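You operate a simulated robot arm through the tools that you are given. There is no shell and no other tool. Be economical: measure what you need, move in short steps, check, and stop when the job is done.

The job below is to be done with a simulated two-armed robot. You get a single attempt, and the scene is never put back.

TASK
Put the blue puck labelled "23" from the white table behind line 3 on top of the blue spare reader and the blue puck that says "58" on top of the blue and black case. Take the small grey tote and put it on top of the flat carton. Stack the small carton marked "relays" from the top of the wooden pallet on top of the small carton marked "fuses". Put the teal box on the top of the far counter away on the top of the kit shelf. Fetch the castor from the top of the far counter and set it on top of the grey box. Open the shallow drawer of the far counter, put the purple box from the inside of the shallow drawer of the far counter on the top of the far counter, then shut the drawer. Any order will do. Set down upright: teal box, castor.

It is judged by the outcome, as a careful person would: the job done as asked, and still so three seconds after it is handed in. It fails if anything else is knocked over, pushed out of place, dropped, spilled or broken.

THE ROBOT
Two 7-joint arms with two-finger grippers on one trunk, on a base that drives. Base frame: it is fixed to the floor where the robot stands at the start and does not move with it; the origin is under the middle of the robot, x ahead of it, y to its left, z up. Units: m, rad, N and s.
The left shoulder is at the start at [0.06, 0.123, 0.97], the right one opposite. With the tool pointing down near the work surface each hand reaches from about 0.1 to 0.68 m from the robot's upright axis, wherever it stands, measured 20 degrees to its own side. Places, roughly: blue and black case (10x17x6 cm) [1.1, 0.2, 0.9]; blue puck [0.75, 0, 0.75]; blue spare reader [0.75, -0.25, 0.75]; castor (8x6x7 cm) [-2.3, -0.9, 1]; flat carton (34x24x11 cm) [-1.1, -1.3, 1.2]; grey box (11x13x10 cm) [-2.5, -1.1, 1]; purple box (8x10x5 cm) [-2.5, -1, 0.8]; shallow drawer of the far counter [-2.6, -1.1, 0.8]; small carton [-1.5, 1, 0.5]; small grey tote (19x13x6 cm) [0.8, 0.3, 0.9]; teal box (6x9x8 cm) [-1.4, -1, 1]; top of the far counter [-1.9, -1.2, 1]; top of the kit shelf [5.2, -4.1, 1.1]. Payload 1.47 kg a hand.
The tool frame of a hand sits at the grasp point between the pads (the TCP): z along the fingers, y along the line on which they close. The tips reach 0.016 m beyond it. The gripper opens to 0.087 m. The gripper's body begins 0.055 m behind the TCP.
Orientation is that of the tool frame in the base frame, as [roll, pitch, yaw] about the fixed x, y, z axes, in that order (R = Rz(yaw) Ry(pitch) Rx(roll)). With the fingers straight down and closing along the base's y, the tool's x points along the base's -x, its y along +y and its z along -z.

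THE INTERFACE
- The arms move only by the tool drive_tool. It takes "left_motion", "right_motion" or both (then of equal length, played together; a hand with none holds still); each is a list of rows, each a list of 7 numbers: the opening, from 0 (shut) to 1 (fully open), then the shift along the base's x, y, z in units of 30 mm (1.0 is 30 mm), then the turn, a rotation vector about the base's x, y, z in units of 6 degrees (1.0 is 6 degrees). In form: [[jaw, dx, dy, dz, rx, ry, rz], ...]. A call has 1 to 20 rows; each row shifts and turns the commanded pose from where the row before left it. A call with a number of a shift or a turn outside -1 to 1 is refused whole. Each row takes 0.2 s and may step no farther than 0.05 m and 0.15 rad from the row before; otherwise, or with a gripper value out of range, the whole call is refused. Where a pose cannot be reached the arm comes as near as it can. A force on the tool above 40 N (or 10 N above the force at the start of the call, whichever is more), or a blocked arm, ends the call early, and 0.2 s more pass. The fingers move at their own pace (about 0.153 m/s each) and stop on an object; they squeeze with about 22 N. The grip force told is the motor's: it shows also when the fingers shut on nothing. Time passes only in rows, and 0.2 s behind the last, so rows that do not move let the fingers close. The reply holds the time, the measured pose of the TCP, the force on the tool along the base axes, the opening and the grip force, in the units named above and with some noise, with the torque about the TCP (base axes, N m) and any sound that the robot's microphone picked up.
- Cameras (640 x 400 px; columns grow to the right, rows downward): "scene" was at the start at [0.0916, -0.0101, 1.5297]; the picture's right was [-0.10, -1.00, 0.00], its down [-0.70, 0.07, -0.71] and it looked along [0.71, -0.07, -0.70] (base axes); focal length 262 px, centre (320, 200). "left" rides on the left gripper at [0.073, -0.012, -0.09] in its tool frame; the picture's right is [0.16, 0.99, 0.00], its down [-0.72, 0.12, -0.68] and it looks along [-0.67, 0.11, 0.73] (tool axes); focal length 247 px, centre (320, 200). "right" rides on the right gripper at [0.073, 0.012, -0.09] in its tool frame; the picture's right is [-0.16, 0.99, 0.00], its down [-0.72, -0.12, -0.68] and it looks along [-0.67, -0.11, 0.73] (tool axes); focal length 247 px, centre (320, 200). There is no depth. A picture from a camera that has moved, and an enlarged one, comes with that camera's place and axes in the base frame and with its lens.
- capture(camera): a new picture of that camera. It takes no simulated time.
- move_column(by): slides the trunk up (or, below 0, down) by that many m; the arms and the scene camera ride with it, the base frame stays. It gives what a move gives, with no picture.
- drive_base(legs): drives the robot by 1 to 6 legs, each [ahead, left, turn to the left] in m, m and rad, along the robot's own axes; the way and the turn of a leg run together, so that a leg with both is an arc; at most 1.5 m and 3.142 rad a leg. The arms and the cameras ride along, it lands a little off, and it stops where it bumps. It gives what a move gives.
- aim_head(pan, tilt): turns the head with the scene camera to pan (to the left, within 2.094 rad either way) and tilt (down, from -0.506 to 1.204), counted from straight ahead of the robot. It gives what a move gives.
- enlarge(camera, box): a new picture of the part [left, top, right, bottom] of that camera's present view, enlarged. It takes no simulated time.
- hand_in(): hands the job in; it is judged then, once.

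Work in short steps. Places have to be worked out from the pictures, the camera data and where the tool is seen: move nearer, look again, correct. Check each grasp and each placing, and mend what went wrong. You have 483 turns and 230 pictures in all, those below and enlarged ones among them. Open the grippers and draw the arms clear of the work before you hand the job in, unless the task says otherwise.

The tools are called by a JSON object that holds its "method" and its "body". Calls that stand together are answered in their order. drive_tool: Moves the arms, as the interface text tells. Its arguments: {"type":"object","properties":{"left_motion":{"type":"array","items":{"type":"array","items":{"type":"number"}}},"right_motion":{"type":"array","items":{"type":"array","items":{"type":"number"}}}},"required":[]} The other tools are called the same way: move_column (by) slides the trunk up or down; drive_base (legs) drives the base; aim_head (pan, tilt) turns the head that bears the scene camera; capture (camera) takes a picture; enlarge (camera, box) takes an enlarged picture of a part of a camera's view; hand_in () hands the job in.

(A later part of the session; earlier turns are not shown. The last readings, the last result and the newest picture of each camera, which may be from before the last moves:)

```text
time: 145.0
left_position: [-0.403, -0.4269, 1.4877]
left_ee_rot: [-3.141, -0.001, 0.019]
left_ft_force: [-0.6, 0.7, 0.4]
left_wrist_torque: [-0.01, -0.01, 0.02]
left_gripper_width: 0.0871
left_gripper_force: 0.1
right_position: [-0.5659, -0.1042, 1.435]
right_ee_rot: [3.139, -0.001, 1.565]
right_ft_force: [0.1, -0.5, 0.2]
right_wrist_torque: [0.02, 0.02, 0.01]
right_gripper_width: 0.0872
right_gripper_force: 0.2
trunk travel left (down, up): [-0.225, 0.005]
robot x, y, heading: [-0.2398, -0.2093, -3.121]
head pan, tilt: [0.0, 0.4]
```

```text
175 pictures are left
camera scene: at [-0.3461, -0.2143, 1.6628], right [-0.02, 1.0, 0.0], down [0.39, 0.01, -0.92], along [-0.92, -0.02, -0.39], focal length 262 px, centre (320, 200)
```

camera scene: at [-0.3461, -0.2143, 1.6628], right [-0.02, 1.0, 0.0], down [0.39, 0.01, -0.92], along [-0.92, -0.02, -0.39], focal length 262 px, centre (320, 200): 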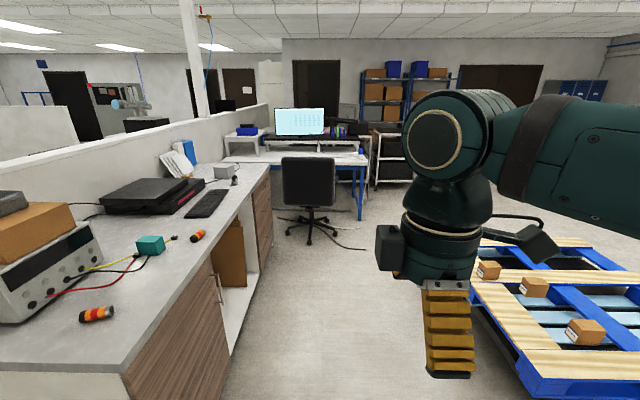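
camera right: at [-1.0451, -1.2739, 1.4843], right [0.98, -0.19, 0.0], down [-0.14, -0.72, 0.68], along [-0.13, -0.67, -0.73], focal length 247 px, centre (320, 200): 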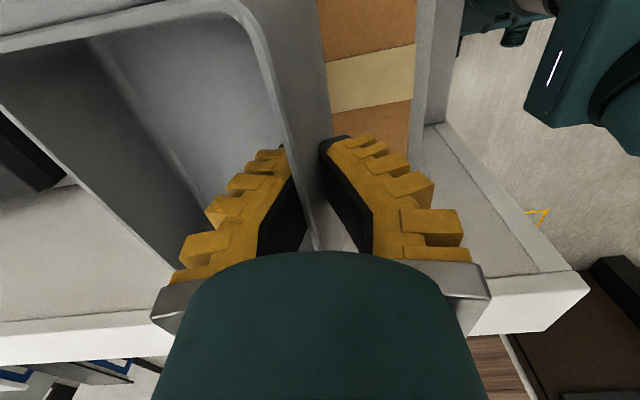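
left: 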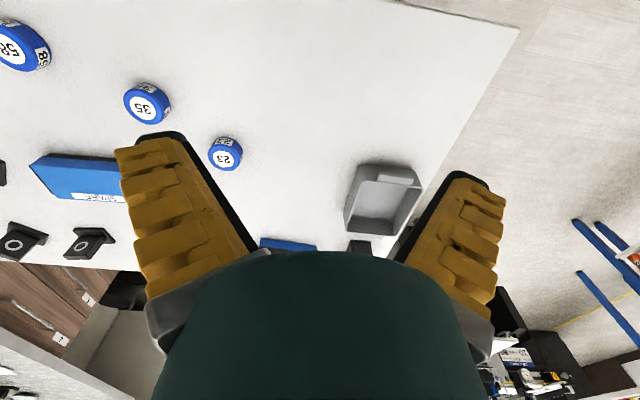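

Grey box and castor are at the counter's far end, drawers below; the pallet with three small cartons is on the right. Drive to about (−2.2, −0.25) and turn left to face the counter.

{"method": "drive_base", "body": {"legs": [[1.45, 0, -0.02], [0.5, 0, 0], [0, 0, 1.571]]}}

{"method": "capture", "body": {"camera": "scene"}}

```text
time: 158.6
left_position: [-1.9957, -0.4078, 1.4887]
left_ee_rot: [-3.142, 0.0, 1.553]
left_ft_force: [0.2, -0.7, 0.7]
left_wrist_torque: [0.0, 0.02, -0.02]
left_gripper_width: 0.087
left_gripper_force: 0.0
right_position: [-2.3236, -0.5601, 1.4367]
right_ee_rot: [3.139, -0.001, 3.101]
right_ft_force: [0.1, -0.2, -0.3]
right_wrist_torque: [0.02, -0.05, 0.01]
right_gripper_width: 0.0871
right_gripper_force: 0.0
trunk travel left (down, up): [-0.225, 0.005]
robot x, y, heading: [-2.206, -0.2401, -1.582]
head pan, tilt: [0.0, 0.4]
```

```text
174 pictures are left
camera scene: at [-2.2073, -0.3461, 1.6628], right [-1.0, 0.02, 0.0], down [0.01, 0.39, -0.92], along [-0.01, -0.92, -0.39], focal length 262 px, centre (320, 200)
```

scene: 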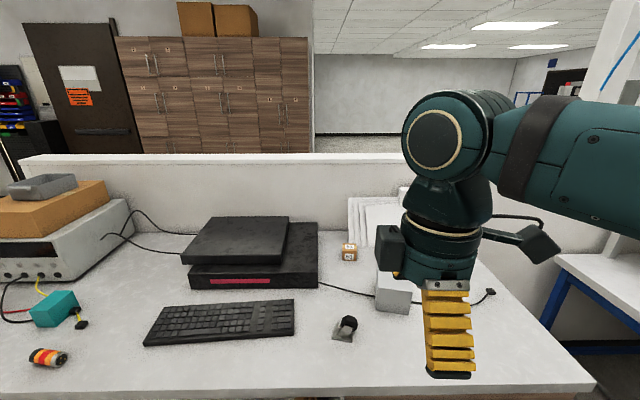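

Castor at ≈(−2.29, −0.95); the grey box is behind the right hand. Drive ahead 0.2 m and look down.

{"method": "drive_base", "body": {"legs": [[0.2, 0, 0.011]]}}

{"method": "drive_tool", "body": {"right_motion": [[1, -1, 0, 0, 0, 0, -1], [1, -1, 0, 0, 0, 0, -1], [1, -1, 0, 0, 0, 0, -1], [1, -1, 0, 0, 0, 0, -1], [1, -1, 0, 0, 0, 0, -1], [1, 0, 0, 0, 0, 0, -1], [1, 0, 0, 0, 0, 0, -1], [1, 0, 0, 0, 0, 0, -1], [1, 0, 0, 0, 0, 0, -1], [1, 0, 0, 0, 0, 0, -1], [1, 0, 0, 0, 0, 0, -1], [1, 0, 0, 0, 0, 0, -1], [1, 0, 0, 0, 0, 0, -1], [1, 0, 0, 0, 0, 0, -1], [1, 0, 0, 0, 0, 0, -0.6]]}}

{"method": "aim_head", "body": {"pan": -0.1, "tilt": 0.85}}

{"method": "capture", "body": {"camera": "scene"}}

```text
time: 160.2
left_position: [-1.9937, -0.6037, 1.4882]
left_ee_rot: [3.141, 0.001, 1.568]
left_ft_force: [0.2, -0.4, 0.1]
left_wrist_torque: [0.04, -0.03, 0.0]
left_gripper_width: 0.0871
left_gripper_force: 0.1
right_position: [-2.3214, -0.7605, 1.4355]
right_ee_rot: [3.14, 0.002, 3.115]
right_ft_force: [0.1, -0.6, 0.3]
right_wrist_torque: [0.05, -0.01, 0.0]
right_gripper_width: 0.087
right_gripper_force: 0.1
trunk travel left (down, up): [-0.225, 0.005]
robot x, y, heading: [-2.2073, -0.4397, -1.576]
head pan, tilt: [0.0, 0.4]
```

```text
time: 163.3
left_position: [-1.9946, -0.6043, 1.4874]
left_ee_rot: [-3.14, 0.0, 1.569]
left_ft_force: [-0.7, 0.2, -0.1]
left_wrist_torque: [0.01, 0.01, 0.0]
left_gripper_width: 0.0868
left_gripper_force: 0.1
right_position: [-2.4715, -0.7603, 1.4353]
right_ee_rot: [3.141, -0.001, 1.581]
right_ft_force: [0.4, 0.9, -0.2]
right_wrist_torque: [0.01, 0.0, 0.0]
right_gripper_width: 0.0872
right_gripper_force: 0.1
trunk travel left (down, up): [-0.225, 0.005]
robot x, y, heading: [-2.2091, -0.442, -1.577]
head pan, tilt: [0.0, 0.4]
```

```text
time: 164.2
left_position: [-1.9952, -0.6043, 1.4905]
left_ee_rot: [3.141, 0.0, 1.567]
left_ft_force: [0.4, -0.7, 0.0]
left_wrist_torque: [-0.01, 0.0, -0.03]
left_gripper_width: 0.087
left_gripper_force: 0.1
right_position: [-2.4722, -0.7606, 1.4363]
right_ee_rot: [3.141, 0.0, 1.585]
right_ft_force: [0.1, 0.5, -0.4]
right_wrist_torque: [-0.01, 0.0, 0.0]
right_gripper_width: 0.087
right_gripper_force: 0.1
trunk travel left (down, up): [-0.225, 0.005]
robot x, y, heading: [-2.2051, -0.4368, -1.578]
head pan, tilt: [-0.099, 0.85]
```

```text
173 pictures are left
camera scene: at [-2.2156, -0.5307, 1.6238], right [-0.99, 0.1, 0.0], down [0.08, 0.75, -0.66], along [-0.07, -0.66, -0.75], focal length 262 px, centre (320, 200)
```

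scene: 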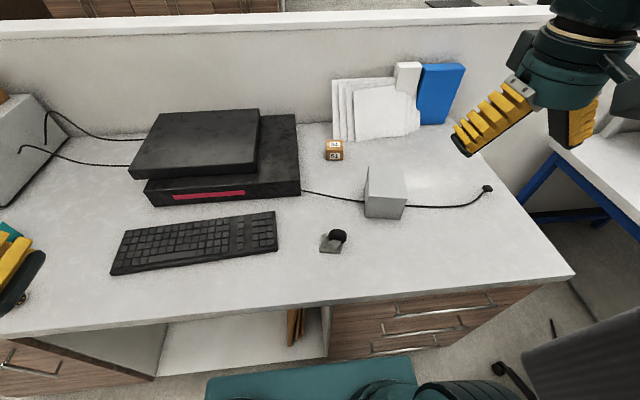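

Enlarge the castor/box area and the drawers.

{"method": "enlarge", "body": {"camera": "scene", "box": [300, 150, 460, 250]}}

{"method": "enlarge", "body": {"camera": "scene", "box": [320, 260, 560, 400]}}

```text
4.00 times, centred on (380, 200) of scene
camera zoom: at [-2.2156, -0.5307, 1.6238], right [-0.99, 0.1, 0.0], down [0.08, 0.75, -0.66], along [-0.07, -0.66, -0.75], focal length 1046 px, centre (80, 200)
```

zoom: 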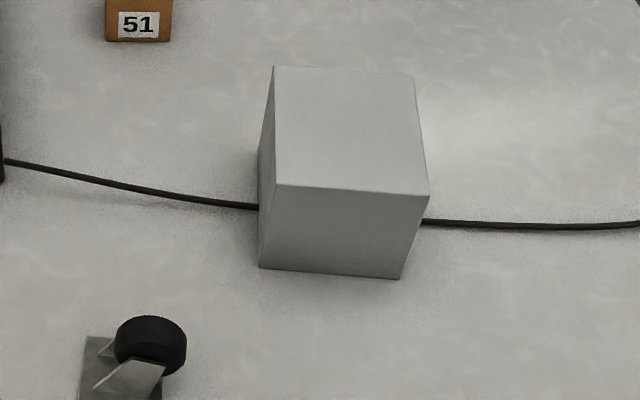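

```text
2.67 times, centred on (440, 330) of scene
camera zoom: at [-2.2156, -0.5307, 1.6238], right [-0.99, 0.1, 0.0], down [0.08, 0.75, -0.66], along [-0.07, -0.66, -0.75], focal length 698 px, centre (0, -147)
```

zoom: 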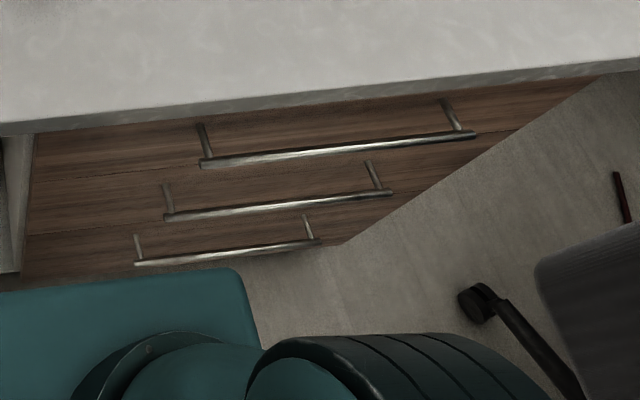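

Grey box top centre ≈ (−2.48, −1.086, 1.054), so counter z≈0.954. Enlarge on the castor.

{"method": "enlarge", "body": {"camera": "scene", "box": [295, 215, 375, 265]}}

```text
8.00 times, centred on (335, 240) of scene
camera zoom: at [-2.2156, -0.5307, 1.6238], right [-0.99, 0.1, 0.0], down [0.08, 0.75, -0.66], along [-0.07, -0.66, -0.75], focal length 2092 px, centre (200, -120)
```

zoom: 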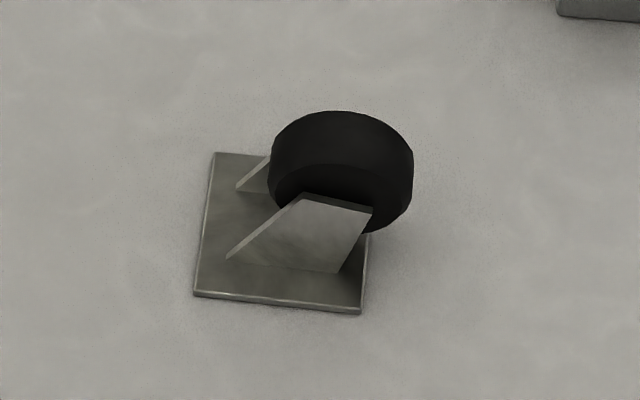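

The castor stands on its plate with forks facing ±y (turned ≈−13°); I'll grip the forks from above. Bring the right hand over (−2.30, −0.94) at z≈1.12, turned to close across the forks.

{"method": "drive_tool", "body": {"right_motion": [[1, 0.44, -0.46, -0.81, 0, 0, 0.973], [1, 0.44, -0.46, -0.81, 0, 0, 0.973], [1, 0.44, -0.46, -0.81, 0, 0, 0.973], [1, 0.44, -0.46, -0.81, 0, 0, 0.973], [1, 0.44, -0.46, -0.81, 0, 0, 0.973], [1, 0.44, -0.46, -0.81, 0, 0, 0.973], [1, 0.44, -0.46, -0.81, 0, 0, 0.973], [1, 0.44, -0.46, -0.81, 0, 0, 0.973], [1, 0.44, -0.46, -0.81, 0, 0, 0.973], [1, 0.44, -0.46, -0.81, 0, 0, 0.973], [1, 0.44, -0.46, -0.81, 0, 0, 0.973], [1, 0.44, -0.46, -0.81, 0, 0, 0.973], [1, 0.44, -0.46, -0.81, 0, 0, 0.973], [1, 0, 0, 0, 0, 0, 0]]}}

{"method": "capture", "body": {"camera": "right"}}

{"method": "enlarge", "body": {"camera": "scene", "box": [260, 150, 420, 250]}}

```text
time: 167.2
left_position: [-1.9954, -0.6042, 1.4892]
left_ee_rot: [-3.141, -0.002, 1.568]
left_ft_force: [0.2, 0.8, 0.6]
left_wrist_torque: [-0.01, -0.02, 0.0]
left_gripper_width: 0.0868
left_gripper_force: 0.0
right_position: [-2.3005, -0.941, 1.121]
right_ee_rot: [3.141, 0.001, 2.912]
right_ft_force: [0.0, 0.4, 0.1]
right_wrist_torque: [0.0, -0.02, 0.01]
right_gripper_width: 0.0869
right_gripper_force: 0.0
trunk travel left (down, up): [-0.225, 0.005]
robot x, y, heading: [-2.2047, -0.4423, -1.571]
head pan, tilt: [-0.099, 0.85]
```

```text
169 pictures are left
camera right: at [-2.3689, -0.9145, 1.21], right [0.38, 0.93, 0.0], down [0.68, -0.28, 0.68], along [0.63, -0.26, -0.73], focal length 247 px, centre (320, 200)
```

right: 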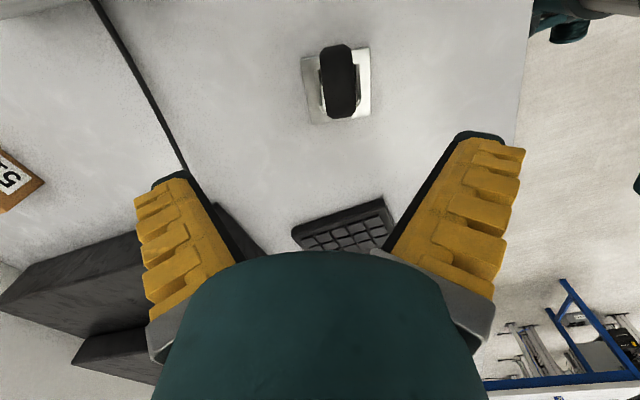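

```text
4.00 times, centred on (340, 200) of scene
camera zoom: at [-2.216, -0.5298, 1.6238], right [-0.99, 0.1, 0.0], down [0.08, 0.75, -0.66], along [-0.07, -0.66, -0.75], focal length 1046 px, centre (240, 200)
```

zoom: 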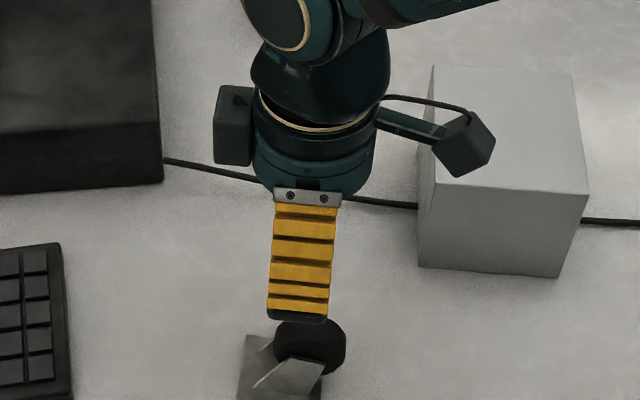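

Refine: forks centred near (−2.297, −0.931). Go down to z≈1.03 and look.

{"method": "drive_tool", "body": {"right_motion": [[1, 0.1, 0.33, -1, 0, 0, 0], [1, 0, 0, -1, 0, 0, 0], [1, 0, 0, -1, 0, 0, 0], [1, 0, 0, 0, 0, 0, 0]]}}

{"method": "capture", "body": {"camera": "right"}}

```text
time: 168.2
left_position: [-1.9943, -0.6044, 1.4879]
left_ee_rot: [3.141, 0.0, 1.569]
left_ft_force: [0.7, 0.2, -0.7]
left_wrist_torque: [0.03, 0.0, 0.02]
left_gripper_width: 0.0871
left_gripper_force: 0.0
right_position: [-2.2984, -0.9299, 1.0305]
right_ee_rot: [-3.141, 0.0, 2.909]
right_ft_force: [0.0, 0.6, 0.1]
right_wrist_torque: [-0.01, 0.0, -0.02]
right_gripper_width: 0.0871
right_gripper_force: 0.0
trunk travel left (down, up): [-0.225, 0.005]
robot x, y, heading: [-2.2101, -0.4412, -1.577]
head pan, tilt: [-0.099, 0.85]
```

```text
167 pictures are left
camera right: at [-2.3662, -0.9035, 1.1204], right [0.38, 0.92, 0.0], down [0.68, -0.28, 0.68], along [0.63, -0.26, -0.73], focal length 247 px, centre (320, 200)
```

right: 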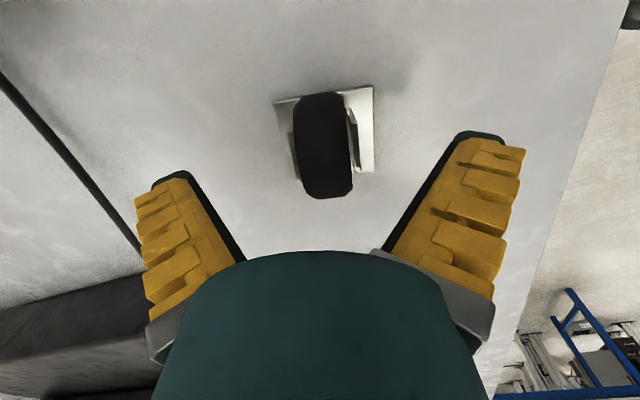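

Centred on the wheel. Down to 0.988 and close.

{"method": "drive_tool", "body": {"right_motion": [[1, 0.1, 0, -0.8, 0, 0, 0], [1, 0, 0, -0.62, 0, 0, 0], [1, 0, 0, 0, 0, 0, 0], [0, 0, 0, 0, 0, 0, 0], [0, 0, 0, 0, 0, 0, 0], [0, 0, 0, 0, 0, 0, 0]]}}

{"method": "capture", "body": {"camera": "right"}}

```text
time: 169.7
left_position: [-1.9942, -0.6032, 1.4881]
left_ee_rot: [3.141, 0.002, 1.567]
left_ft_force: [-0.6, 0.1, 0.0]
left_wrist_torque: [-0.04, -0.02, 0.0]
left_gripper_width: 0.0871
left_gripper_force: 0.1
right_position: [-2.2939, -0.9289, 0.9899]
right_ee_rot: [-3.138, 0.002, 2.91]
right_ft_force: [1.7, -1.0, 30.4]
right_wrist_torque: [0.07, -0.18, -0.08]
right_gripper_width: 0.028
right_gripper_force: 22.0
trunk travel left (down, up): [-0.225, 0.005]
robot x, y, heading: [-2.2103, -0.4417, -1.577]
head pan, tilt: [-0.099, 0.85]
```

```text
166 pictures are left
camera right: at [-2.3615, -0.9023, 1.0794], right [0.38, 0.92, 0.0], down [0.68, -0.28, 0.68], along [0.63, -0.26, -0.73], focal length 247 px, centre (320, 200)
```

right: 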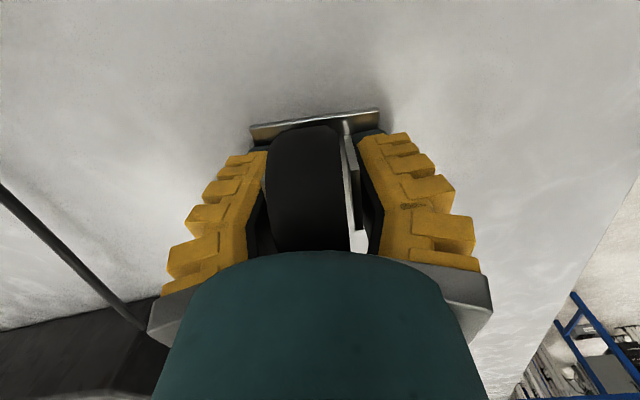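

Gripped at 28 mm, tips pressing lightly on the plate. Lift and check.

{"method": "drive_tool", "body": {"right_motion": [[0, 0, 0, 0.3, 0, 0, 0], [0, 0, 0, 0.7, 0, 0, 0], [0, 0, 0, 1, 0, 0, 0], [0, 0, 0, 1, 0, 0, 0], [0, 0, 0, 1, 0, 0, 0], [0, 0, 0, 1, 0, 0, 0], [0, 0, 0, 0, 0, 0, 0]]}}

{"method": "capture", "body": {"camera": "right"}}

{"method": "enlarge", "body": {"camera": "scene", "box": [260, 150, 420, 250]}}

```text
time: 171.2
left_position: [-1.9942, -0.6058, 1.4863]
left_ee_rot: [-3.141, 0.0, 1.567]
left_ft_force: [0.3, 1.0, -0.6]
left_wrist_torque: [0.02, 0.0, 0.0]
left_gripper_width: 0.087
left_gripper_force: 0.0
right_position: [-2.2922, -0.9297, 1.1365]
right_ee_rot: [3.14, 0.0, 2.91]
right_ft_force: [0.0, 0.1, -2.4]
right_wrist_torque: [0.0, -0.04, -0.01]
right_gripper_width: 0.0244
right_gripper_force: 21.9
trunk travel left (down, up): [-0.225, 0.005]
robot x, y, heading: [-2.2065, -0.4427, -1.572]
head pan, tilt: [-0.099, 0.85]
```

```text
165 pictures are left
camera right: at [-2.3606, -0.9035, 1.226], right [0.38, 0.92, 0.0], down [0.68, -0.28, 0.68], along [0.63, -0.26, -0.73], focal length 247 px, centre (320, 200)
```

right: 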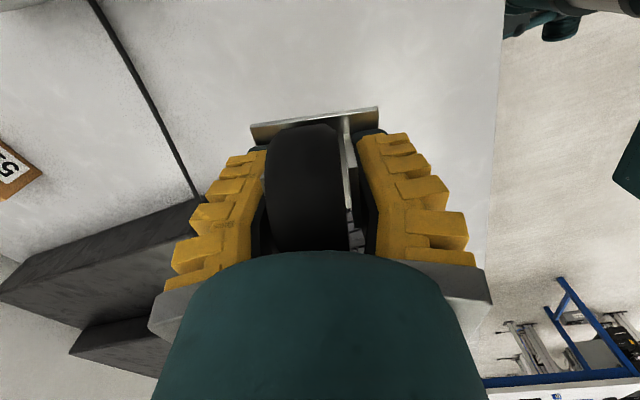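

```text
4.00 times, centred on (340, 200) of scene
camera zoom: at [-2.2156, -0.5314, 1.6236], right [-0.99, 0.1, 0.0], down [0.08, 0.75, -0.66], along [-0.07, -0.66, -0.75], focal length 1046 px, centre (240, 200)
```

zoom: 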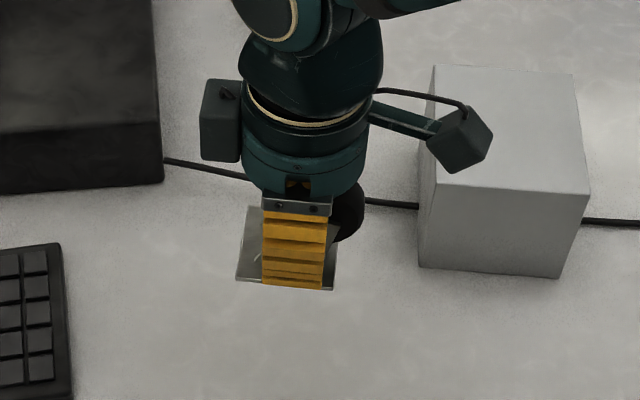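

Held well. Raise and carry over the grey box (TCP to (−2.485, −1.083)).

{"method": "drive_tool", "body": {"right_motion": [[0, 0, 0, 1, 0, 0, 0], [0, -0.92, -0.73, 0.4, 0, 0, 0], [0, -0.92, -0.73, 0, 0, 0, 0], [0, -0.92, -0.73, 0, 0, 0, 0], [0, -0.92, -0.73, 0, 0, 0, 0], [0, -0.92, -0.73, 0, 0, 0, 0], [0, -0.92, -0.73, 0, 0, 0, 0], [0, -0.92, -0.73, 0, 0, 0, 0], [0, 0, 0, 0, 0, 0, 0]]}}

{"method": "capture", "body": {"camera": "right"}}

{"method": "enlarge", "body": {"camera": "scene", "box": [310, 110, 470, 210]}}

```text
time: 173.2
left_position: [-1.9938, -0.604, 1.4873]
left_ee_rot: [3.141, 0.001, 1.568]
left_ft_force: [0.0, -0.7, 0.9]
left_wrist_torque: [0.02, 0.0, 0.02]
left_gripper_width: 0.0872
left_gripper_force: 0.0
right_position: [-2.4846, -1.0842, 1.1787]
right_ee_rot: [3.139, -0.001, 2.908]
right_ft_force: [0.2, 0.6, -2.4]
right_wrist_torque: [-0.05, 0.02, -0.01]
right_gripper_width: 0.0241
right_gripper_force: 21.8
trunk travel left (down, up): [-0.225, 0.005]
robot x, y, heading: [-2.2095, -0.4406, -1.574]
head pan, tilt: [-0.099, 0.85]
```

```text
163 pictures are left
camera right: at [-2.5532, -1.0573, 1.2682], right [0.38, 0.92, 0.0], down [0.68, -0.28, 0.68], along [0.63, -0.26, -0.73], focal length 247 px, centre (320, 200)
```

right: 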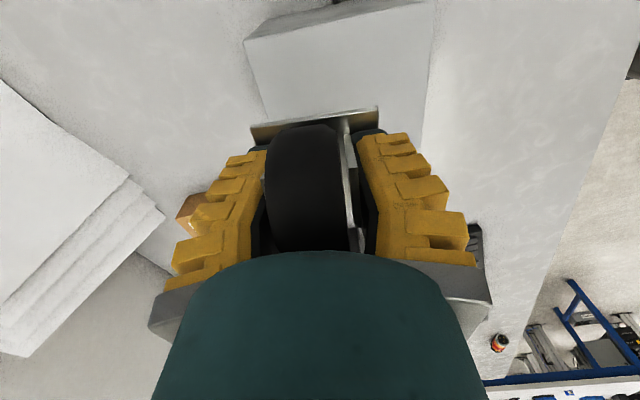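

```text
4.00 times, centred on (390, 160) of scene
camera zoom: at [-2.2151, -0.5302, 1.6238], right [-0.99, 0.1, 0.0], down [0.08, 0.75, -0.66], along [-0.07, -0.66, -0.75], focal length 1046 px, centre (40, 360)
```

zoom: 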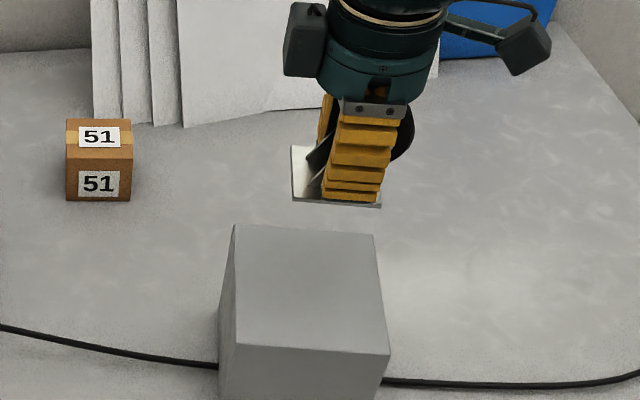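

Box centre refined to about (−2.477, −1.078). Nudge and lower to z≈1.105, then check.

{"method": "drive_tool", "body": {"right_motion": [[0, 0.2, 0.2, -0.8, 0, 0, 0], [0, 0, 0, -0.9, 0, 0, 0], [0, 0, 0, -0.75, 0, 0, 0], [0, 0, 0, 0, 0, 0, 0]]}}

{"method": "enlarge", "body": {"camera": "scene", "box": [310, 110, 470, 210]}}

```text
time: 174.2
left_position: [-1.9949, -0.6055, 1.4888]
left_ee_rot: [-3.141, 0.0, 1.568]
left_ft_force: [-0.5, 0.1, -0.4]
left_wrist_torque: [0.03, 0.03, -0.03]
left_gripper_width: 0.0871
left_gripper_force: 0.0
right_position: [-2.478, -1.0777, 1.1059]
right_ee_rot: [3.14, 0.0, 2.91]
right_ft_force: [0.1, 0.3, -1.6]
right_wrist_torque: [-0.03, 0.0, 0.01]
right_gripper_width: 0.0244
right_gripper_force: 21.9
trunk travel left (down, up): [-0.225, 0.005]
robot x, y, heading: [-2.2063, -0.4386, -1.573]
head pan, tilt: [-0.099, 0.85]
```

```text
4.00 times, centred on (390, 160) of scene
camera zoom: at [-2.2156, -0.5306, 1.6237], right [-0.99, 0.1, 0.0], down [0.08, 0.75, -0.66], along [-0.07, -0.66, -0.75], focal length 1046 px, centre (40, 360)
```

zoom: 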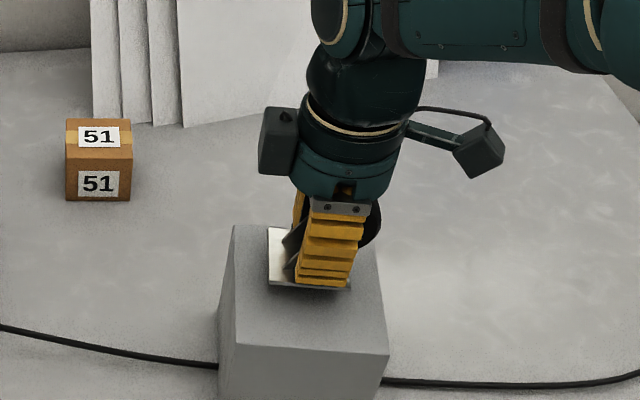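

{"method": "drive_tool", "body": {"right_motion": [[0, 0, 0.1, -0.2, 0, 0, 0], [0, 0, 0.1, -0.15, 0, 0, 0], [0, 0, 0, -0.12, 0, 0, 0], [0, 0, 0, -0.08, 0, 0, 0], [0, 0, 0, 0, 0, 0, 0]]}}

```text
time: 175.4
left_position: [-1.9956, -0.6046, 1.4885]
left_ee_rot: [3.141, 0.0, 1.567]
left_ft_force: [-0.7, 0.3, 0.4]
left_wrist_torque: [-0.02, 0.01, -0.03]
left_gripper_width: 0.0872
left_gripper_force: 0.1
right_position: [-2.4808, -1.0711, 1.0901]
right_ee_rot: [3.141, 0.0, 2.908]
right_ft_force: [-0.6, -0.5, 4.5]
right_wrist_torque: [-0.1, -0.21, -0.04]
right_gripper_width: 0.0261
right_gripper_force: 21.7
trunk travel left (down, up): [-0.225, 0.005]
robot x, y, heading: [-2.2109, -0.4438, -1.571]
head pan, tilt: [-0.099, 0.85]
```

Contact starting (4.5 N plus weight). One more millimetre or so, then release.

{"method": "drive_tool", "body": {"right_motion": [[0, 0, 0, -0.06, 0, 0, 0], [0, 0, 0, 0, 0, 0, 0]]}}

{"method": "enlarge", "body": {"camera": "scene", "box": [310, 110, 470, 210]}}

```text
time: 176.1
left_position: [-1.9945, -0.6042, 1.4883]
left_ee_rot: [-3.141, 0.001, 1.567]
left_ft_force: [-0.3, -0.5, -0.2]
left_wrist_torque: [0.0, 0.0, 0.04]
left_gripper_width: 0.0872
left_gripper_force: 0.0
right_position: [-2.4816, -1.0718, 1.0909]
right_ee_rot: [-3.137, 0.001, 2.91]
right_ft_force: [-2.2, -3.6, 18.9]
right_wrist_torque: [-0.02, -0.15, -0.05]
right_gripper_width: 0.0273
right_gripper_force: 21.6
trunk travel left (down, up): [-0.225, 0.005]
robot x, y, heading: [-2.2083, -0.4373, -1.571]
head pan, tilt: [-0.099, 0.85]
```

```text
4.00 times, centred on (390, 160) of scene
camera zoom: at [-2.2153, -0.5296, 1.6239], right [-0.99, 0.1, 0.0], down [0.08, 0.75, -0.66], along [-0.07, -0.66, -0.75], focal length 1046 px, centre (40, 360)
```

zoom: 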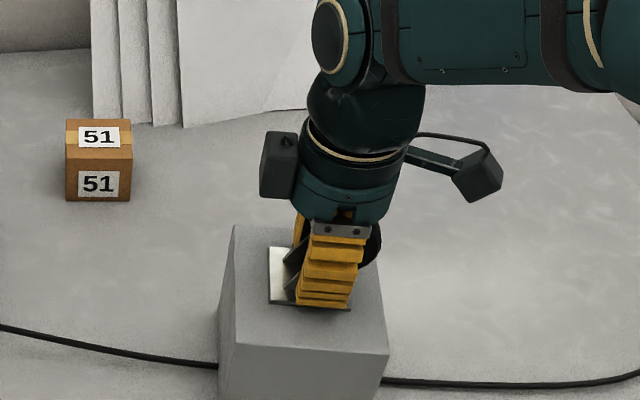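

Seated on the box. Open and rise straight up.

{"method": "drive_tool", "body": {"right_motion": [[0.35, 0, 0, 0.05, 0, 0, 0], [0.6, 0, 0, 0, 0, 0, 0], [0.8, 0, 0, 0, 0, 0, 0], [0.8, 0, 0, 0.6, 0, 0, 0], [0.8, 0, 0, 1, 0, 0, 0], [1, 0, 0, 1, 0, 0, 0], [1, 0, 0, 1, 0, 0, 0], [1, 0, 0, 1, 0, 0, 0]]}}

{"method": "capture", "body": {"camera": "right"}}

{"method": "enlarge", "body": {"camera": "scene", "box": [310, 110, 470, 210]}}

```text
time: 177.8
left_position: [-1.9947, -0.6036, 1.4886]
left_ee_rot: [3.141, 0.001, 1.566]
left_ft_force: [-0.2, 0.5, -0.1]
left_wrist_torque: [-0.03, 0.03, -0.01]
left_gripper_width: 0.0873
left_gripper_force: 0.0
right_position: [-2.4786, -1.0716, 1.227]
right_ee_rot: [-3.141, 0.0, 2.911]
right_ft_force: [-0.4, 0.7, -0.1]
right_wrist_torque: [-0.01, -0.02, 0.01]
right_gripper_width: 0.087
right_gripper_force: 0.0
trunk travel left (down, up): [-0.225, 0.005]
robot x, y, heading: [-2.2067, -0.4443, -1.572]
head pan, tilt: [-0.099, 0.85]
```

```text
159 pictures are left
camera right: at [-2.547, -1.0442, 1.3174], right [0.38, 0.93, 0.0], down [0.68, -0.28, 0.68], along [0.63, -0.26, -0.73], focal length 247 px, centre (320, 200)
```

right: 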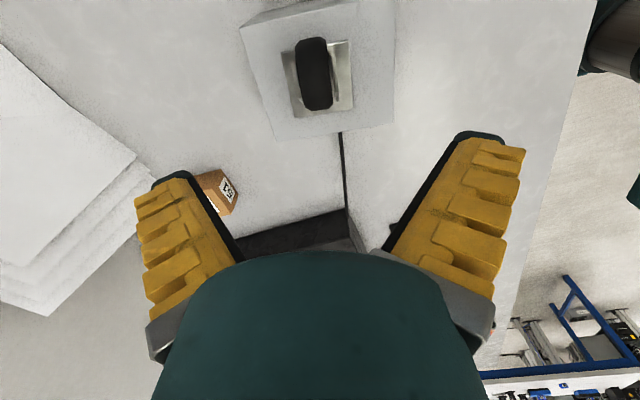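

```text
4.00 times, centred on (390, 160) of scene
camera zoom: at [-2.2152, -0.5302, 1.6238], right [-0.99, 0.1, 0.0], down [0.08, 0.75, -0.66], along [-0.07, -0.66, -0.75], focal length 1046 px, centre (40, 360)
```

zoom: 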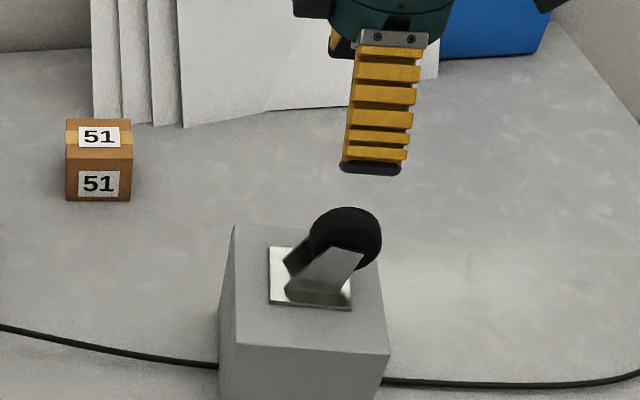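

The castor stands on the box. Now the drawer: the top handle runs x≈−2.46…−2.76 at y≈−0.75, z≈0.85, just under the counter's overhang, so the hand must come in horizontally. Back away first and look at the drawer fronts.

{"method": "drive_base", "body": {"legs": [[-0.4, 0, 0], [0, -0.2, 0]]}}

{"method": "drive_tool", "body": {"right_motion": [[1, -0.5, 0.8, 0, 0, 0, 0.75], [1, -0.5, 0.8, 0, 0, 0, 0.75], [1, -0.5, 0.8, 0, 0, 0, 0.75], [1, -0.5, 0.8, 0, 0, 0, 0], [1, 0, 0.6, 0, -1, 0, 0], [1, 0, 0.6, 0, -1, 0, 0], [1, 0, 0, 0, -1, 0, 0], [1, 0, 0, 0, -1, 0, 0], [1, 0, 0, 0, -1, 0, 0], [1, 0, 0, 0, -1, 0, 0], [1, 0, 0, 0, -1, 0, 0], [1, 0, 0, 0, -1, 0, 0], [1, 0, 0, 0, -1, 0, 0], [1, 0, 0, 0, -1, 0, 0], [1, 0, 0, 0, -1, 0, 0], [1, 0, 0, 0, -1, 0, 0], [1, 0, 0, 0, -1, 0, 0], [1, 0, 0, 0, -1, 0, 0], [1, 0, 0, 0, -1, 0, 0]]}}

{"method": "aim_head", "body": {"pan": -0.2, "tilt": 0.8}}

{"method": "capture", "body": {"camera": "scene"}}

```text
time: 182.3
left_position: [-2.196, -0.2043, 1.4884]
left_ee_rot: [-3.141, -0.001, 1.572]
left_ft_force: [0.1, -0.6, -0.3]
left_wrist_torque: [-0.03, -0.02, 0.01]
left_gripper_width: 0.0868
left_gripper_force: 0.1
right_position: [-2.6779, -0.6725, 1.2273]
right_ee_rot: [3.14, -0.001, 2.916]
right_ft_force: [-0.6, 0.6, -0.4]
right_wrist_torque: [-0.02, 0.01, -0.02]
right_gripper_width: 0.0868
right_gripper_force: 0.1
trunk travel left (down, up): [-0.225, 0.005]
robot x, y, heading: [-2.4114, -0.0383, -1.571]
head pan, tilt: [-0.099, 0.85]
```

```text
time: 186.3
left_position: [-2.1959, -0.205, 1.4887]
left_ee_rot: [-3.142, 0.002, 1.572]
left_ft_force: [-0.5, -0.7, 0.5]
left_wrist_torque: [0.01, 0.01, -0.01]
left_gripper_width: 0.0871
left_gripper_force: 0.1
right_position: [-2.7395, -0.542, 1.2255]
right_ee_rot: [-1.572, -0.009, -3.14]
right_ft_force: [-0.8, -0.5, -0.3]
right_wrist_torque: [-0.01, -0.02, -0.02]
right_gripper_width: 0.0869
right_gripper_force: 0.0
trunk travel left (down, up): [-0.225, 0.005]
robot x, y, heading: [-2.4097, -0.0411, -1.572]
head pan, tilt: [-0.099, 0.85]
```

```text
time: 187.0
left_position: [-2.1948, -0.2045, 1.4875]
left_ee_rot: [3.14, -0.002, 1.573]
left_ft_force: [0.4, 0.1, 0.2]
left_wrist_torque: [-0.04, 0.01, 0.03]
left_gripper_width: 0.0868
left_gripper_force: 0.1
right_position: [-2.7395, -0.5418, 1.2257]
right_ee_rot: [-1.574, -0.01, 3.141]
right_ft_force: [-0.2, -0.1, -0.4]
right_wrist_torque: [0.04, 0.01, 0.01]
right_gripper_width: 0.087
right_gripper_force: 0.0
trunk travel left (down, up): [-0.225, 0.005]
robot x, y, heading: [-2.4079, -0.0424, -1.569]
head pan, tilt: [-0.201, 0.799]
```

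```text
157 pictures are left
camera scene: at [-2.4251, -0.1325, 1.6277], right [-0.98, 0.2, 0.0], down [0.14, 0.7, -0.7], along [-0.14, -0.68, -0.72], focal length 262 px, centre (320, 200)
```

scene: 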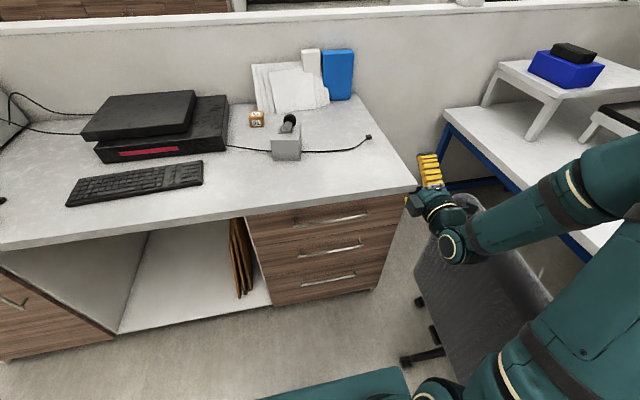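

The chair stands close to the drawer's right corner; I need its exact place before opening. Move the right arm left out of view and look.

{"method": "drive_tool", "body": {"right_motion": [[1, 1, 0, 0.3, 0, 0, 0], [1, 1, 0, 0.3, 0, 0, 0], [1, 1, 0, 0.3, 0, 0, 0], [1, 1, 0, 0.3, 0, 0, 0], [1, 1, 0, 0.3, 0, 0, 0], [1, 1, 0, 0.3, 0, 0, 0], [1, 1, 0, 0.3, 0, 0, 0]]}}

{"method": "aim_head", "body": {"pan": -0.6, "tilt": 0.9}}

{"method": "capture", "body": {"camera": "scene"}}

```text
time: 188.6
left_position: [-2.1945, -0.2048, 1.489]
left_ee_rot: [-3.141, -0.001, 1.573]
left_ft_force: [0.2, 0.7, 0.4]
left_wrist_torque: [0.0, -0.02, 0.02]
left_gripper_width: 0.087
left_gripper_force: 0.1
right_position: [-2.5327, -0.5648, 1.2921]
right_ee_rot: [-1.572, -0.01, -3.141]
right_ft_force: [-0.5, -0.6, -0.1]
right_wrist_torque: [-0.02, 0.01, 0.02]
right_gripper_width: 0.087
right_gripper_force: 0.1
right hand out of reach, approached as far as the arm can: row 2, 3, 4
trunk travel left (down, up): [-0.225, 0.005]
robot x, y, heading: [-2.41, -0.0433, -1.572]
head pan, tilt: [-0.201, 0.799]
```

```text
time: 189.5
left_position: [-2.1948, -0.2046, 1.4883]
left_ee_rot: [3.141, 0.002, 1.573]
left_ft_force: [0.6, -0.7, 0.1]
left_wrist_torque: [0.01, 0.0, -0.03]
left_gripper_width: 0.0871
left_gripper_force: 0.0
right_position: [-2.534, -0.5643, 1.2905]
right_ee_rot: [-1.571, -0.009, -3.141]
right_ft_force: [-0.3, 0.2, -0.6]
right_wrist_torque: [-0.01, 0.02, -0.02]
right_gripper_width: 0.0869
right_gripper_force: 0.0
trunk travel left (down, up): [-0.225, 0.005]
robot x, y, heading: [-2.4111, -0.0399, -1.568]
head pan, tilt: [-0.6, 0.901]
```

```text
156 pictures are left
camera scene: at [-2.4517, -0.116, 1.6198], right [-0.83, 0.56, 0.0], down [0.44, 0.65, -0.62], along [-0.35, -0.51, -0.78], focal length 262 px, centre (320, 200)
```

scene: 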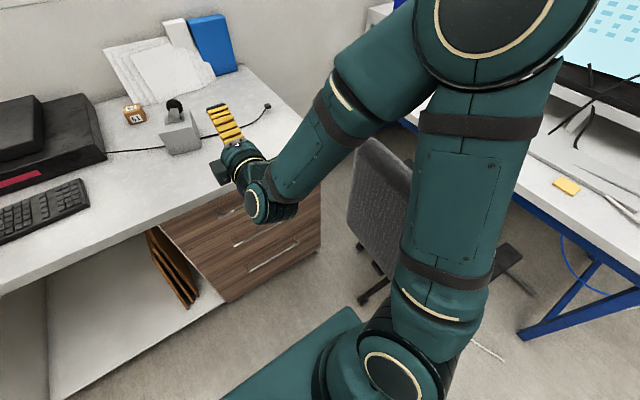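

Chair back is at x≈−3.0, the drawer's edge near −2.88: clear, but I'd rather use the left arm (elbow on the free side). Turn the left hand to point forward (−y), closing vertically, and lift the right hand out of the way.

{"method": "drive_tool", "body": {"left_motion": [[1, -0.2, -0.8, -0.3, 0, 0, -1], [1, -0.2, -0.8, -0.3, 0, 0, -1], [1, -0.2, -0.8, -0.3, 0, 0, -1], [1, -0.2, -0.8, -0.3, 0, 0, -1], [1, -0.2, -0.8, -0.3, 0, 0, -1], [1, -0.2, -0.5, -0.3, 0, 0, -1], [1, 0, 0, 0, 0, 0, -1], [1, 0, 0, 0, 0, 0, -1], [1, 0, 0, 0, 0, 0, -1], [1, 0, 0, 0, 0, 0, -1], [1, 0, 0, 0, 0, 0, -1], [1, 0, 0, 0, 0, 0, -1], [1, 0, 0, 0, 0, 0, -1], [1, 0, 0, 0, 0, 0, -1], [1, 0, 0, 0, 0, 0, -1]], "right_motion": [[1, -0.3, 0.3, 0.7, 0, 0, 0], [1, -0.3, 0.3, 0.7, 0, 0, 0], [1, -0.3, 0.3, 0.7, 0, 0, 0], [1, -0.3, 0.3, 0.7, 0, 0, 0], [1, -0.3, 0.3, 0.7, 0, 0, 0], [1, 0, 0.3, 0.7, 0, 0, 0], [1, 0, 0, 0, 0, 0, 0], [1, 0, 0, 0, 0, 0, 0], [1, 0, 0, 0, 0, 0, 0], [1, 0, 0, 0, 0, 0, 0], [1, 0, 0, 0, 0, 0, 0], [1, 0, 0, 0, 0, 0, 0], [1, 0, 0, 0, 0, 0, 0], [1, 0, 0, 0, 0, 0, 0], [1, 0, 0, 0, 0, 0, 0]]}}

{"method": "drive_tool", "body": {"left_motion": [[1, 0, -0.2, -0.3, -1, 0, 0], [1, 0, -0.2, -0.3, -1, 0, 0], [1, 0, -0.2, -0.3, -1, 0, 0], [1, 0, -0.2, -0.3, -1, 0, 0], [1, 0, -0.2, -0.3, -1, 0, 0], [1, 0, -0.2, -0.3, -1, 0, 0], [1, 0, 0, -0.3, -1, 0, 0], [1, 0, 0, -0.3, -1, 0, 0], [1, 0, 0, -0.3, -1, 0, 0], [1, 0, 0, -0.3, -1, 0, 0], [1, 0, 0, -0.3, -1, 0, 0], [1, 0, 0, -0.3, -1, 0, 0], [1, 0, 0, -0.3, -1, 0, 0], [1, 0, 0, -0.3, -1, 0, 0], [1, 0, 0, -0.3, -1, 0, 0], [1, 0, 0, 0, 0, 0, 0]]}}

{"method": "aim_head", "body": {"pan": -0.2, "tilt": 0.8}}

{"method": "capture", "body": {"camera": "scene"}}

{"method": "capture", "body": {"camera": "left"}}

```text
time: 192.7
left_position: [-2.2312, -0.3388, 1.4346]
left_ee_rot: [3.141, 0.002, 0.0]
left_ft_force: [0.1, -0.6, 0.9]
left_wrist_torque: [-0.01, 0.03, -0.03]
left_gripper_width: 0.0868
left_gripper_force: 0.1
right_position: [-2.5791, -0.5093, 1.4169]
right_ee_rot: [-1.573, -0.011, -3.14]
right_ft_force: [0.0, 0.0, 0.1]
right_wrist_torque: [-0.01, 0.0, 0.01]
right_gripper_width: 0.087
right_gripper_force: 0.0
trunk travel left (down, up): [-0.225, 0.005]
robot x, y, heading: [-2.4111, -0.0446, -1.569]
head pan, tilt: [-0.6, 0.901]
```

```text
time: 196.1
left_position: [-2.2591, -0.4475, 1.455]
left_ee_rot: [1.532, 0.057, -0.114]
left_ft_force: [0.5, -0.4, 0.1]
left_wrist_torque: [-0.02, 0.01, 0.01]
left_gripper_width: 0.0871
left_gripper_force: 0.1
left hand out of reach, approached as far as the arm can: row 9, 10, 11, 12, 13, 14, 15
right_position: [-2.5778, -0.5101, 1.4161]
right_ee_rot: [-1.572, -0.009, -3.141]
right_ft_force: [0.0, 0.0, -0.6]
right_wrist_torque: [0.0, 0.02, -0.04]
right_gripper_width: 0.0871
right_gripper_force: 0.0
trunk travel left (down, up): [-0.225, 0.005]
robot x, y, heading: [-2.4085, -0.0432, -1.57]
head pan, tilt: [-0.6, 0.901]
stopped in row 16 (left hand): the arm was blocked; the commanded pose is now the measured one
```

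```text
time: 197.0
left_position: [-2.2583, -0.4449, 1.4562]
left_ee_rot: [1.529, 0.057, -0.116]
left_ft_force: [0.7, -0.1, -0.7]
left_wrist_torque: [-0.05, -0.01, -0.01]
left_gripper_width: 0.0869
left_gripper_force: 0.0
right_position: [-2.578, -0.5087, 1.4179]
right_ee_rot: [-1.572, -0.01, 3.141]
right_ft_force: [-0.3, 0.0, 0.2]
right_wrist_torque: [0.02, -0.02, -0.04]
right_gripper_width: 0.0871
right_gripper_force: 0.0
trunk travel left (down, up): [-0.225, 0.005]
robot x, y, heading: [-2.4105, -0.0411, -1.567]
head pan, tilt: [-0.201, 0.799]
```

```text
155 pictures are left
camera scene: at [-2.4253, -0.1326, 1.6277], right [-0.98, 0.2, 0.0], down [0.14, 0.7, -0.7], along [-0.14, -0.68, -0.72], focal length 262 px, centre (320, 200)
```

scene: 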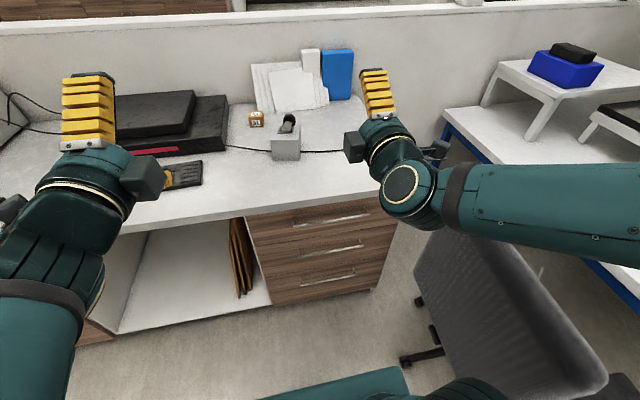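

```text
154 pictures are left
camera left: at [-2.1779, -0.3659, 1.4394], right [0.22, 0.02, 0.98], down [-0.64, 0.76, 0.13], along [-0.74, -0.65, 0.17], focal length 247 px, centre (320, 200)
```

left: 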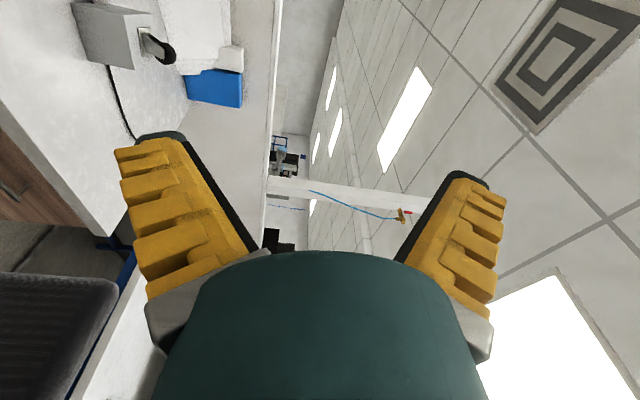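

{"method": "enlarge", "body": {"camera": "scene", "box": [230, 170, 490, 330]}}

```text
2.46 times, centred on (360, 250) of scene
camera zoom: at [-2.4253, -0.1326, 1.6277], right [-0.98, 0.2, 0.0], down [0.14, 0.7, -0.7], along [-0.14, -0.68, -0.72], focal length 644 px, centre (222, 77)
```

zoom: 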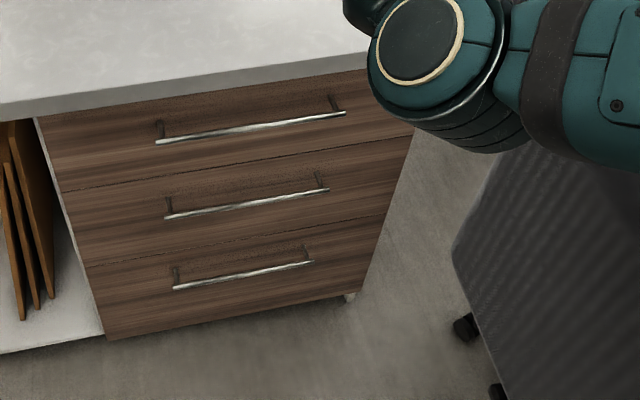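

Handle: x −2.45…−2.75, y≈−0.752, z≈0.85; the chair clears the drawer by ~8 cm. Lower the left hand to z≈0.86 in front of the handle, straightening its pose.

{"method": "drive_tool", "body": {"left_motion": [[1, -0.4, 0, -1, 0, 0, 0], [1, -0.4, 0, -1, 0, 0, 0], [1, -0.4, 0, -1, 0, 0, 0], [1, -0.4, 0, -1, 0, 0, 0], [1, -0.4, 0, -1, 0, 0, 0], [1, -0.4, 0, -1, 0, 0, 0.2], [1, -0.4, 0, -1, 0, 0, 0.2], [1, -0.4, 0, -1, 0.1, -0.1, 0.2], [1, -0.4, 0, -1, 0.1, -0.1, 0.2], [1, -0.4, 0, -1, 0.1, -0.1, 0.2], [1, -0.4, 0, -1, 0.1, -0.1, 0.1], [1, -0.4, 0, -1, 0, -0.1, 0], [1, -0.4, 0, -1, 0, 0, 0], [1, -0.4, 0, -1, 0, 0, 0], [1, -0.4, 0, -1, 0, 0, 0], [1, -0.4, 0, -1, 0, 0, 0], [1, -0.4, 0, -1, 0, 0, 0], [1, -0.4, 0, -1, 0, 0, 0], [1, -0.4, 0, -1, 0, 0, 0], [1, -0.4, 0, -1, 0, 0, 0]]}}

{"method": "capture", "body": {"camera": "scene"}}

{"method": "capture", "body": {"camera": "left"}}

```text
time: 197.6
left_position: [-2.3271, -0.4558, 1.4489]
left_ee_rot: [1.488, 0.155, -0.282]
left_ft_force: [-0.4, -0.2, -0.6]
left_wrist_torque: [-0.02, -0.02, -0.03]
left_gripper_width: 0.087
left_gripper_force: 0.1
left hand out of reach, approached as far as the arm can: row 1, 2, 3
right_position: [-2.5793, -0.51, 1.4167]
right_ee_rot: [-1.573, -0.01, 3.141]
right_ft_force: [0.5, -0.1, 1.0]
right_wrist_torque: [-0.02, 0.0, 0.02]
right_gripper_width: 0.0867
right_gripper_force: 0.0
trunk travel left (down, up): [-0.225, 0.005]
robot x, y, heading: [-2.4091, -0.0423, -1.574]
head pan, tilt: [-0.201, 0.799]
stopped in row 3 (left hand): the arm was blocked; the commanded pose is now the measured one
```

```text
152 pictures are left
camera scene: at [-2.4253, -0.1324, 1.6277], right [-0.98, 0.2, 0.0], down [0.14, 0.7, -0.7], along [-0.14, -0.68, -0.72], focal length 262 px, centre (320, 200)
```

scene: 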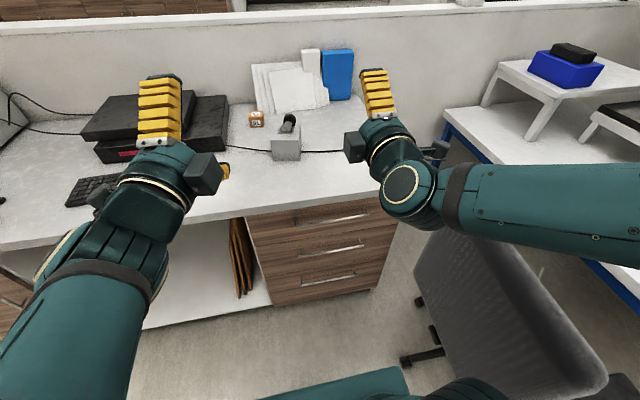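

```text
151 pictures are left
camera left: at [-2.2375, -0.3904, 1.4199], right [0.32, -0.01, 0.95], down [-0.49, 0.86, 0.17], along [-0.81, -0.51, 0.27], focal length 247 px, centre (320, 200)
```

left: 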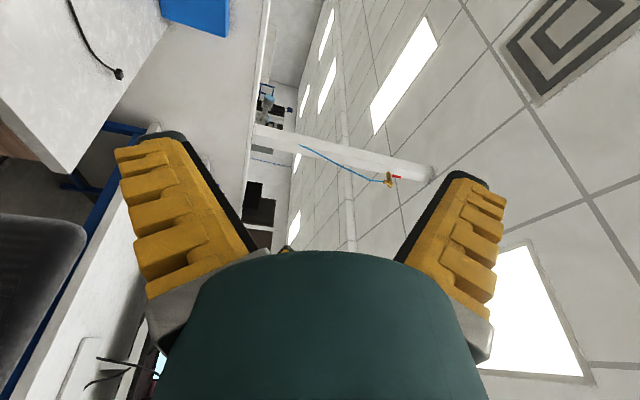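

The left wrist is at a joint limit up here. Turn it back to pointing down, then lower first and pitch up at low height.

{"method": "drive_tool", "body": {"left_motion": [[1, 0.3, 0, 0, 1, 0, 0.2], [1, 0.3, 0, 0, 1, 0, 0.2], [1, 0.3, 0, 0, 1, 0, 0.2], [1, 0.3, 0, 0, 1, 0, 0.2], [1, 0, 0, 0, 1, 0, 0.2], [1, 0, 0, 0, 1, 0, 0.2], [1, 0, 0, 0, 1, 0, 0.2], [1, 0, 0, 0, 1, 0, 0.2], [1, 0, 0, 0, 1, 0, 0.2], [1, 0, 0, 0, 1, 0, 0.2], [1, 0, 0, 0, 1, 0, 0.2], [1, 0, 0, 0, 1, 0, 0.2], [1, 0, 0, 0, 1, 0, 0.2], [1, 0, 0, 0, 1, 0, 0.1], [1, 0, 0, 0, 0.8, 0, 0], [1, 0, 0, 0, 0, 0, 0]]}}

```text
time: 201.0
left_position: [-2.2922, -0.4561, 1.4501]
left_ee_rot: [3.043, 0.094, 0.317]
left_ft_force: [0.4, 0.4, 0.1]
left_wrist_torque: [-0.02, 0.01, -0.01]
left_gripper_width: 0.0869
left_gripper_force: 0.0
right_position: [-2.5782, -0.5094, 1.4169]
right_ee_rot: [-1.572, -0.01, 3.141]
right_ft_force: [-0.3, 0.8, -0.2]
right_wrist_torque: [-0.01, 0.02, -0.01]
right_gripper_width: 0.0869
right_gripper_force: 0.0
trunk travel left (down, up): [-0.225, 0.005]
robot x, y, heading: [-2.4077, -0.0435, -1.568]
head pan, tilt: [-0.201, 0.799]
```

{"method": "drive_tool", "body": {"left_motion": [[1, 0, 0, -1, 0.2, 0, -0.6], [1, 0, 0, -1, 0.2, 0, -0.6], [1, 0, 0, -1, 0.2, 0, -0.6], [1, 0, 0, -1, 0.2, 0, -0.6], [1, 0, 0, -1, 0.2, -0.4, -0.6], [1, 0, 0, -1, 0, -0.4, 0], [1, 0, 0, -1, 0, 0, 0], [1, 0, 0, -1, 0, 0, 0], [1, 0, 0, -1, 0, 0, 0], [1, 0, 0, -1, 0, 0, 0], [1, 0, 0, -1, 0, 0, 0], [1, 0, 0, -1, 0, 0, 0], [1, 0, 0, -1, 0, 0, 0], [1, 0, 0, -1, 0, 0, 0], [1, 0, 0, -1, 0, 0, 0], [1, 0, 0, -1, 0, 0, 0], [1, 0, 0, 0, 0, 0, 0]]}}

{"method": "drive_tool", "body": {"left_motion": [[1, 0, 0, 0, -1, 0, 0], [1, 0, 0, 0, -1, 0, 0], [1, 0, 0, 0, -1, 0, 0], [1, 0, 0, 0, -1, 0, 0], [1, 0, 0, 0, -1, 0, 0], [1, 0, 0, 0, -1, 0, 0], [1, 0, 0, 0, -1, 0, 0], [1, 0, 0, 0, -1, 0, 0]]}}

```text
time: 204.6
left_position: [-2.2928, -0.4572, 0.972]
left_ee_rot: [-3.139, -0.008, 0.011]
left_ft_force: [-0.3, 0.6, 0.2]
left_wrist_torque: [-0.02, 0.0, 0.01]
left_gripper_width: 0.0867
left_gripper_force: 0.3
right_position: [-2.578, -0.5084, 1.4164]
right_ee_rot: [-1.572, -0.01, 3.141]
right_ft_force: [0.6, -0.6, -0.5]
right_wrist_torque: [0.0, 0.02, -0.02]
right_gripper_width: 0.087
right_gripper_force: 0.0
trunk travel left (down, up): [-0.225, 0.005]
robot x, y, heading: [-2.4073, -0.0459, -1.57]
head pan, tilt: [-0.201, 0.799]
```

```text
time: 206.4
left_position: [-2.297, -0.4704, 0.9612]
left_ee_rot: [2.305, 0.001, 0.012]
left_ft_force: [-0.1, 0.4, -0.4]
left_wrist_torque: [0.04, -0.02, 0.0]
left_gripper_width: 0.0871
left_gripper_force: 0.1
left hand out of reach, approached as far as the arm can: row 6, 7, 8
right_position: [-2.5774, -0.5104, 1.4165]
right_ee_rot: [-1.572, -0.011, -3.139]
right_ft_force: [-0.7, -1.0, 1.0]
right_wrist_torque: [0.01, 0.0, -0.01]
right_gripper_width: 0.087
right_gripper_force: 0.0
trunk travel left (down, up): [-0.225, 0.005]
robot x, y, heading: [-2.4116, -0.0429, -1.573]
head pan, tilt: [-0.201, 0.799]
```

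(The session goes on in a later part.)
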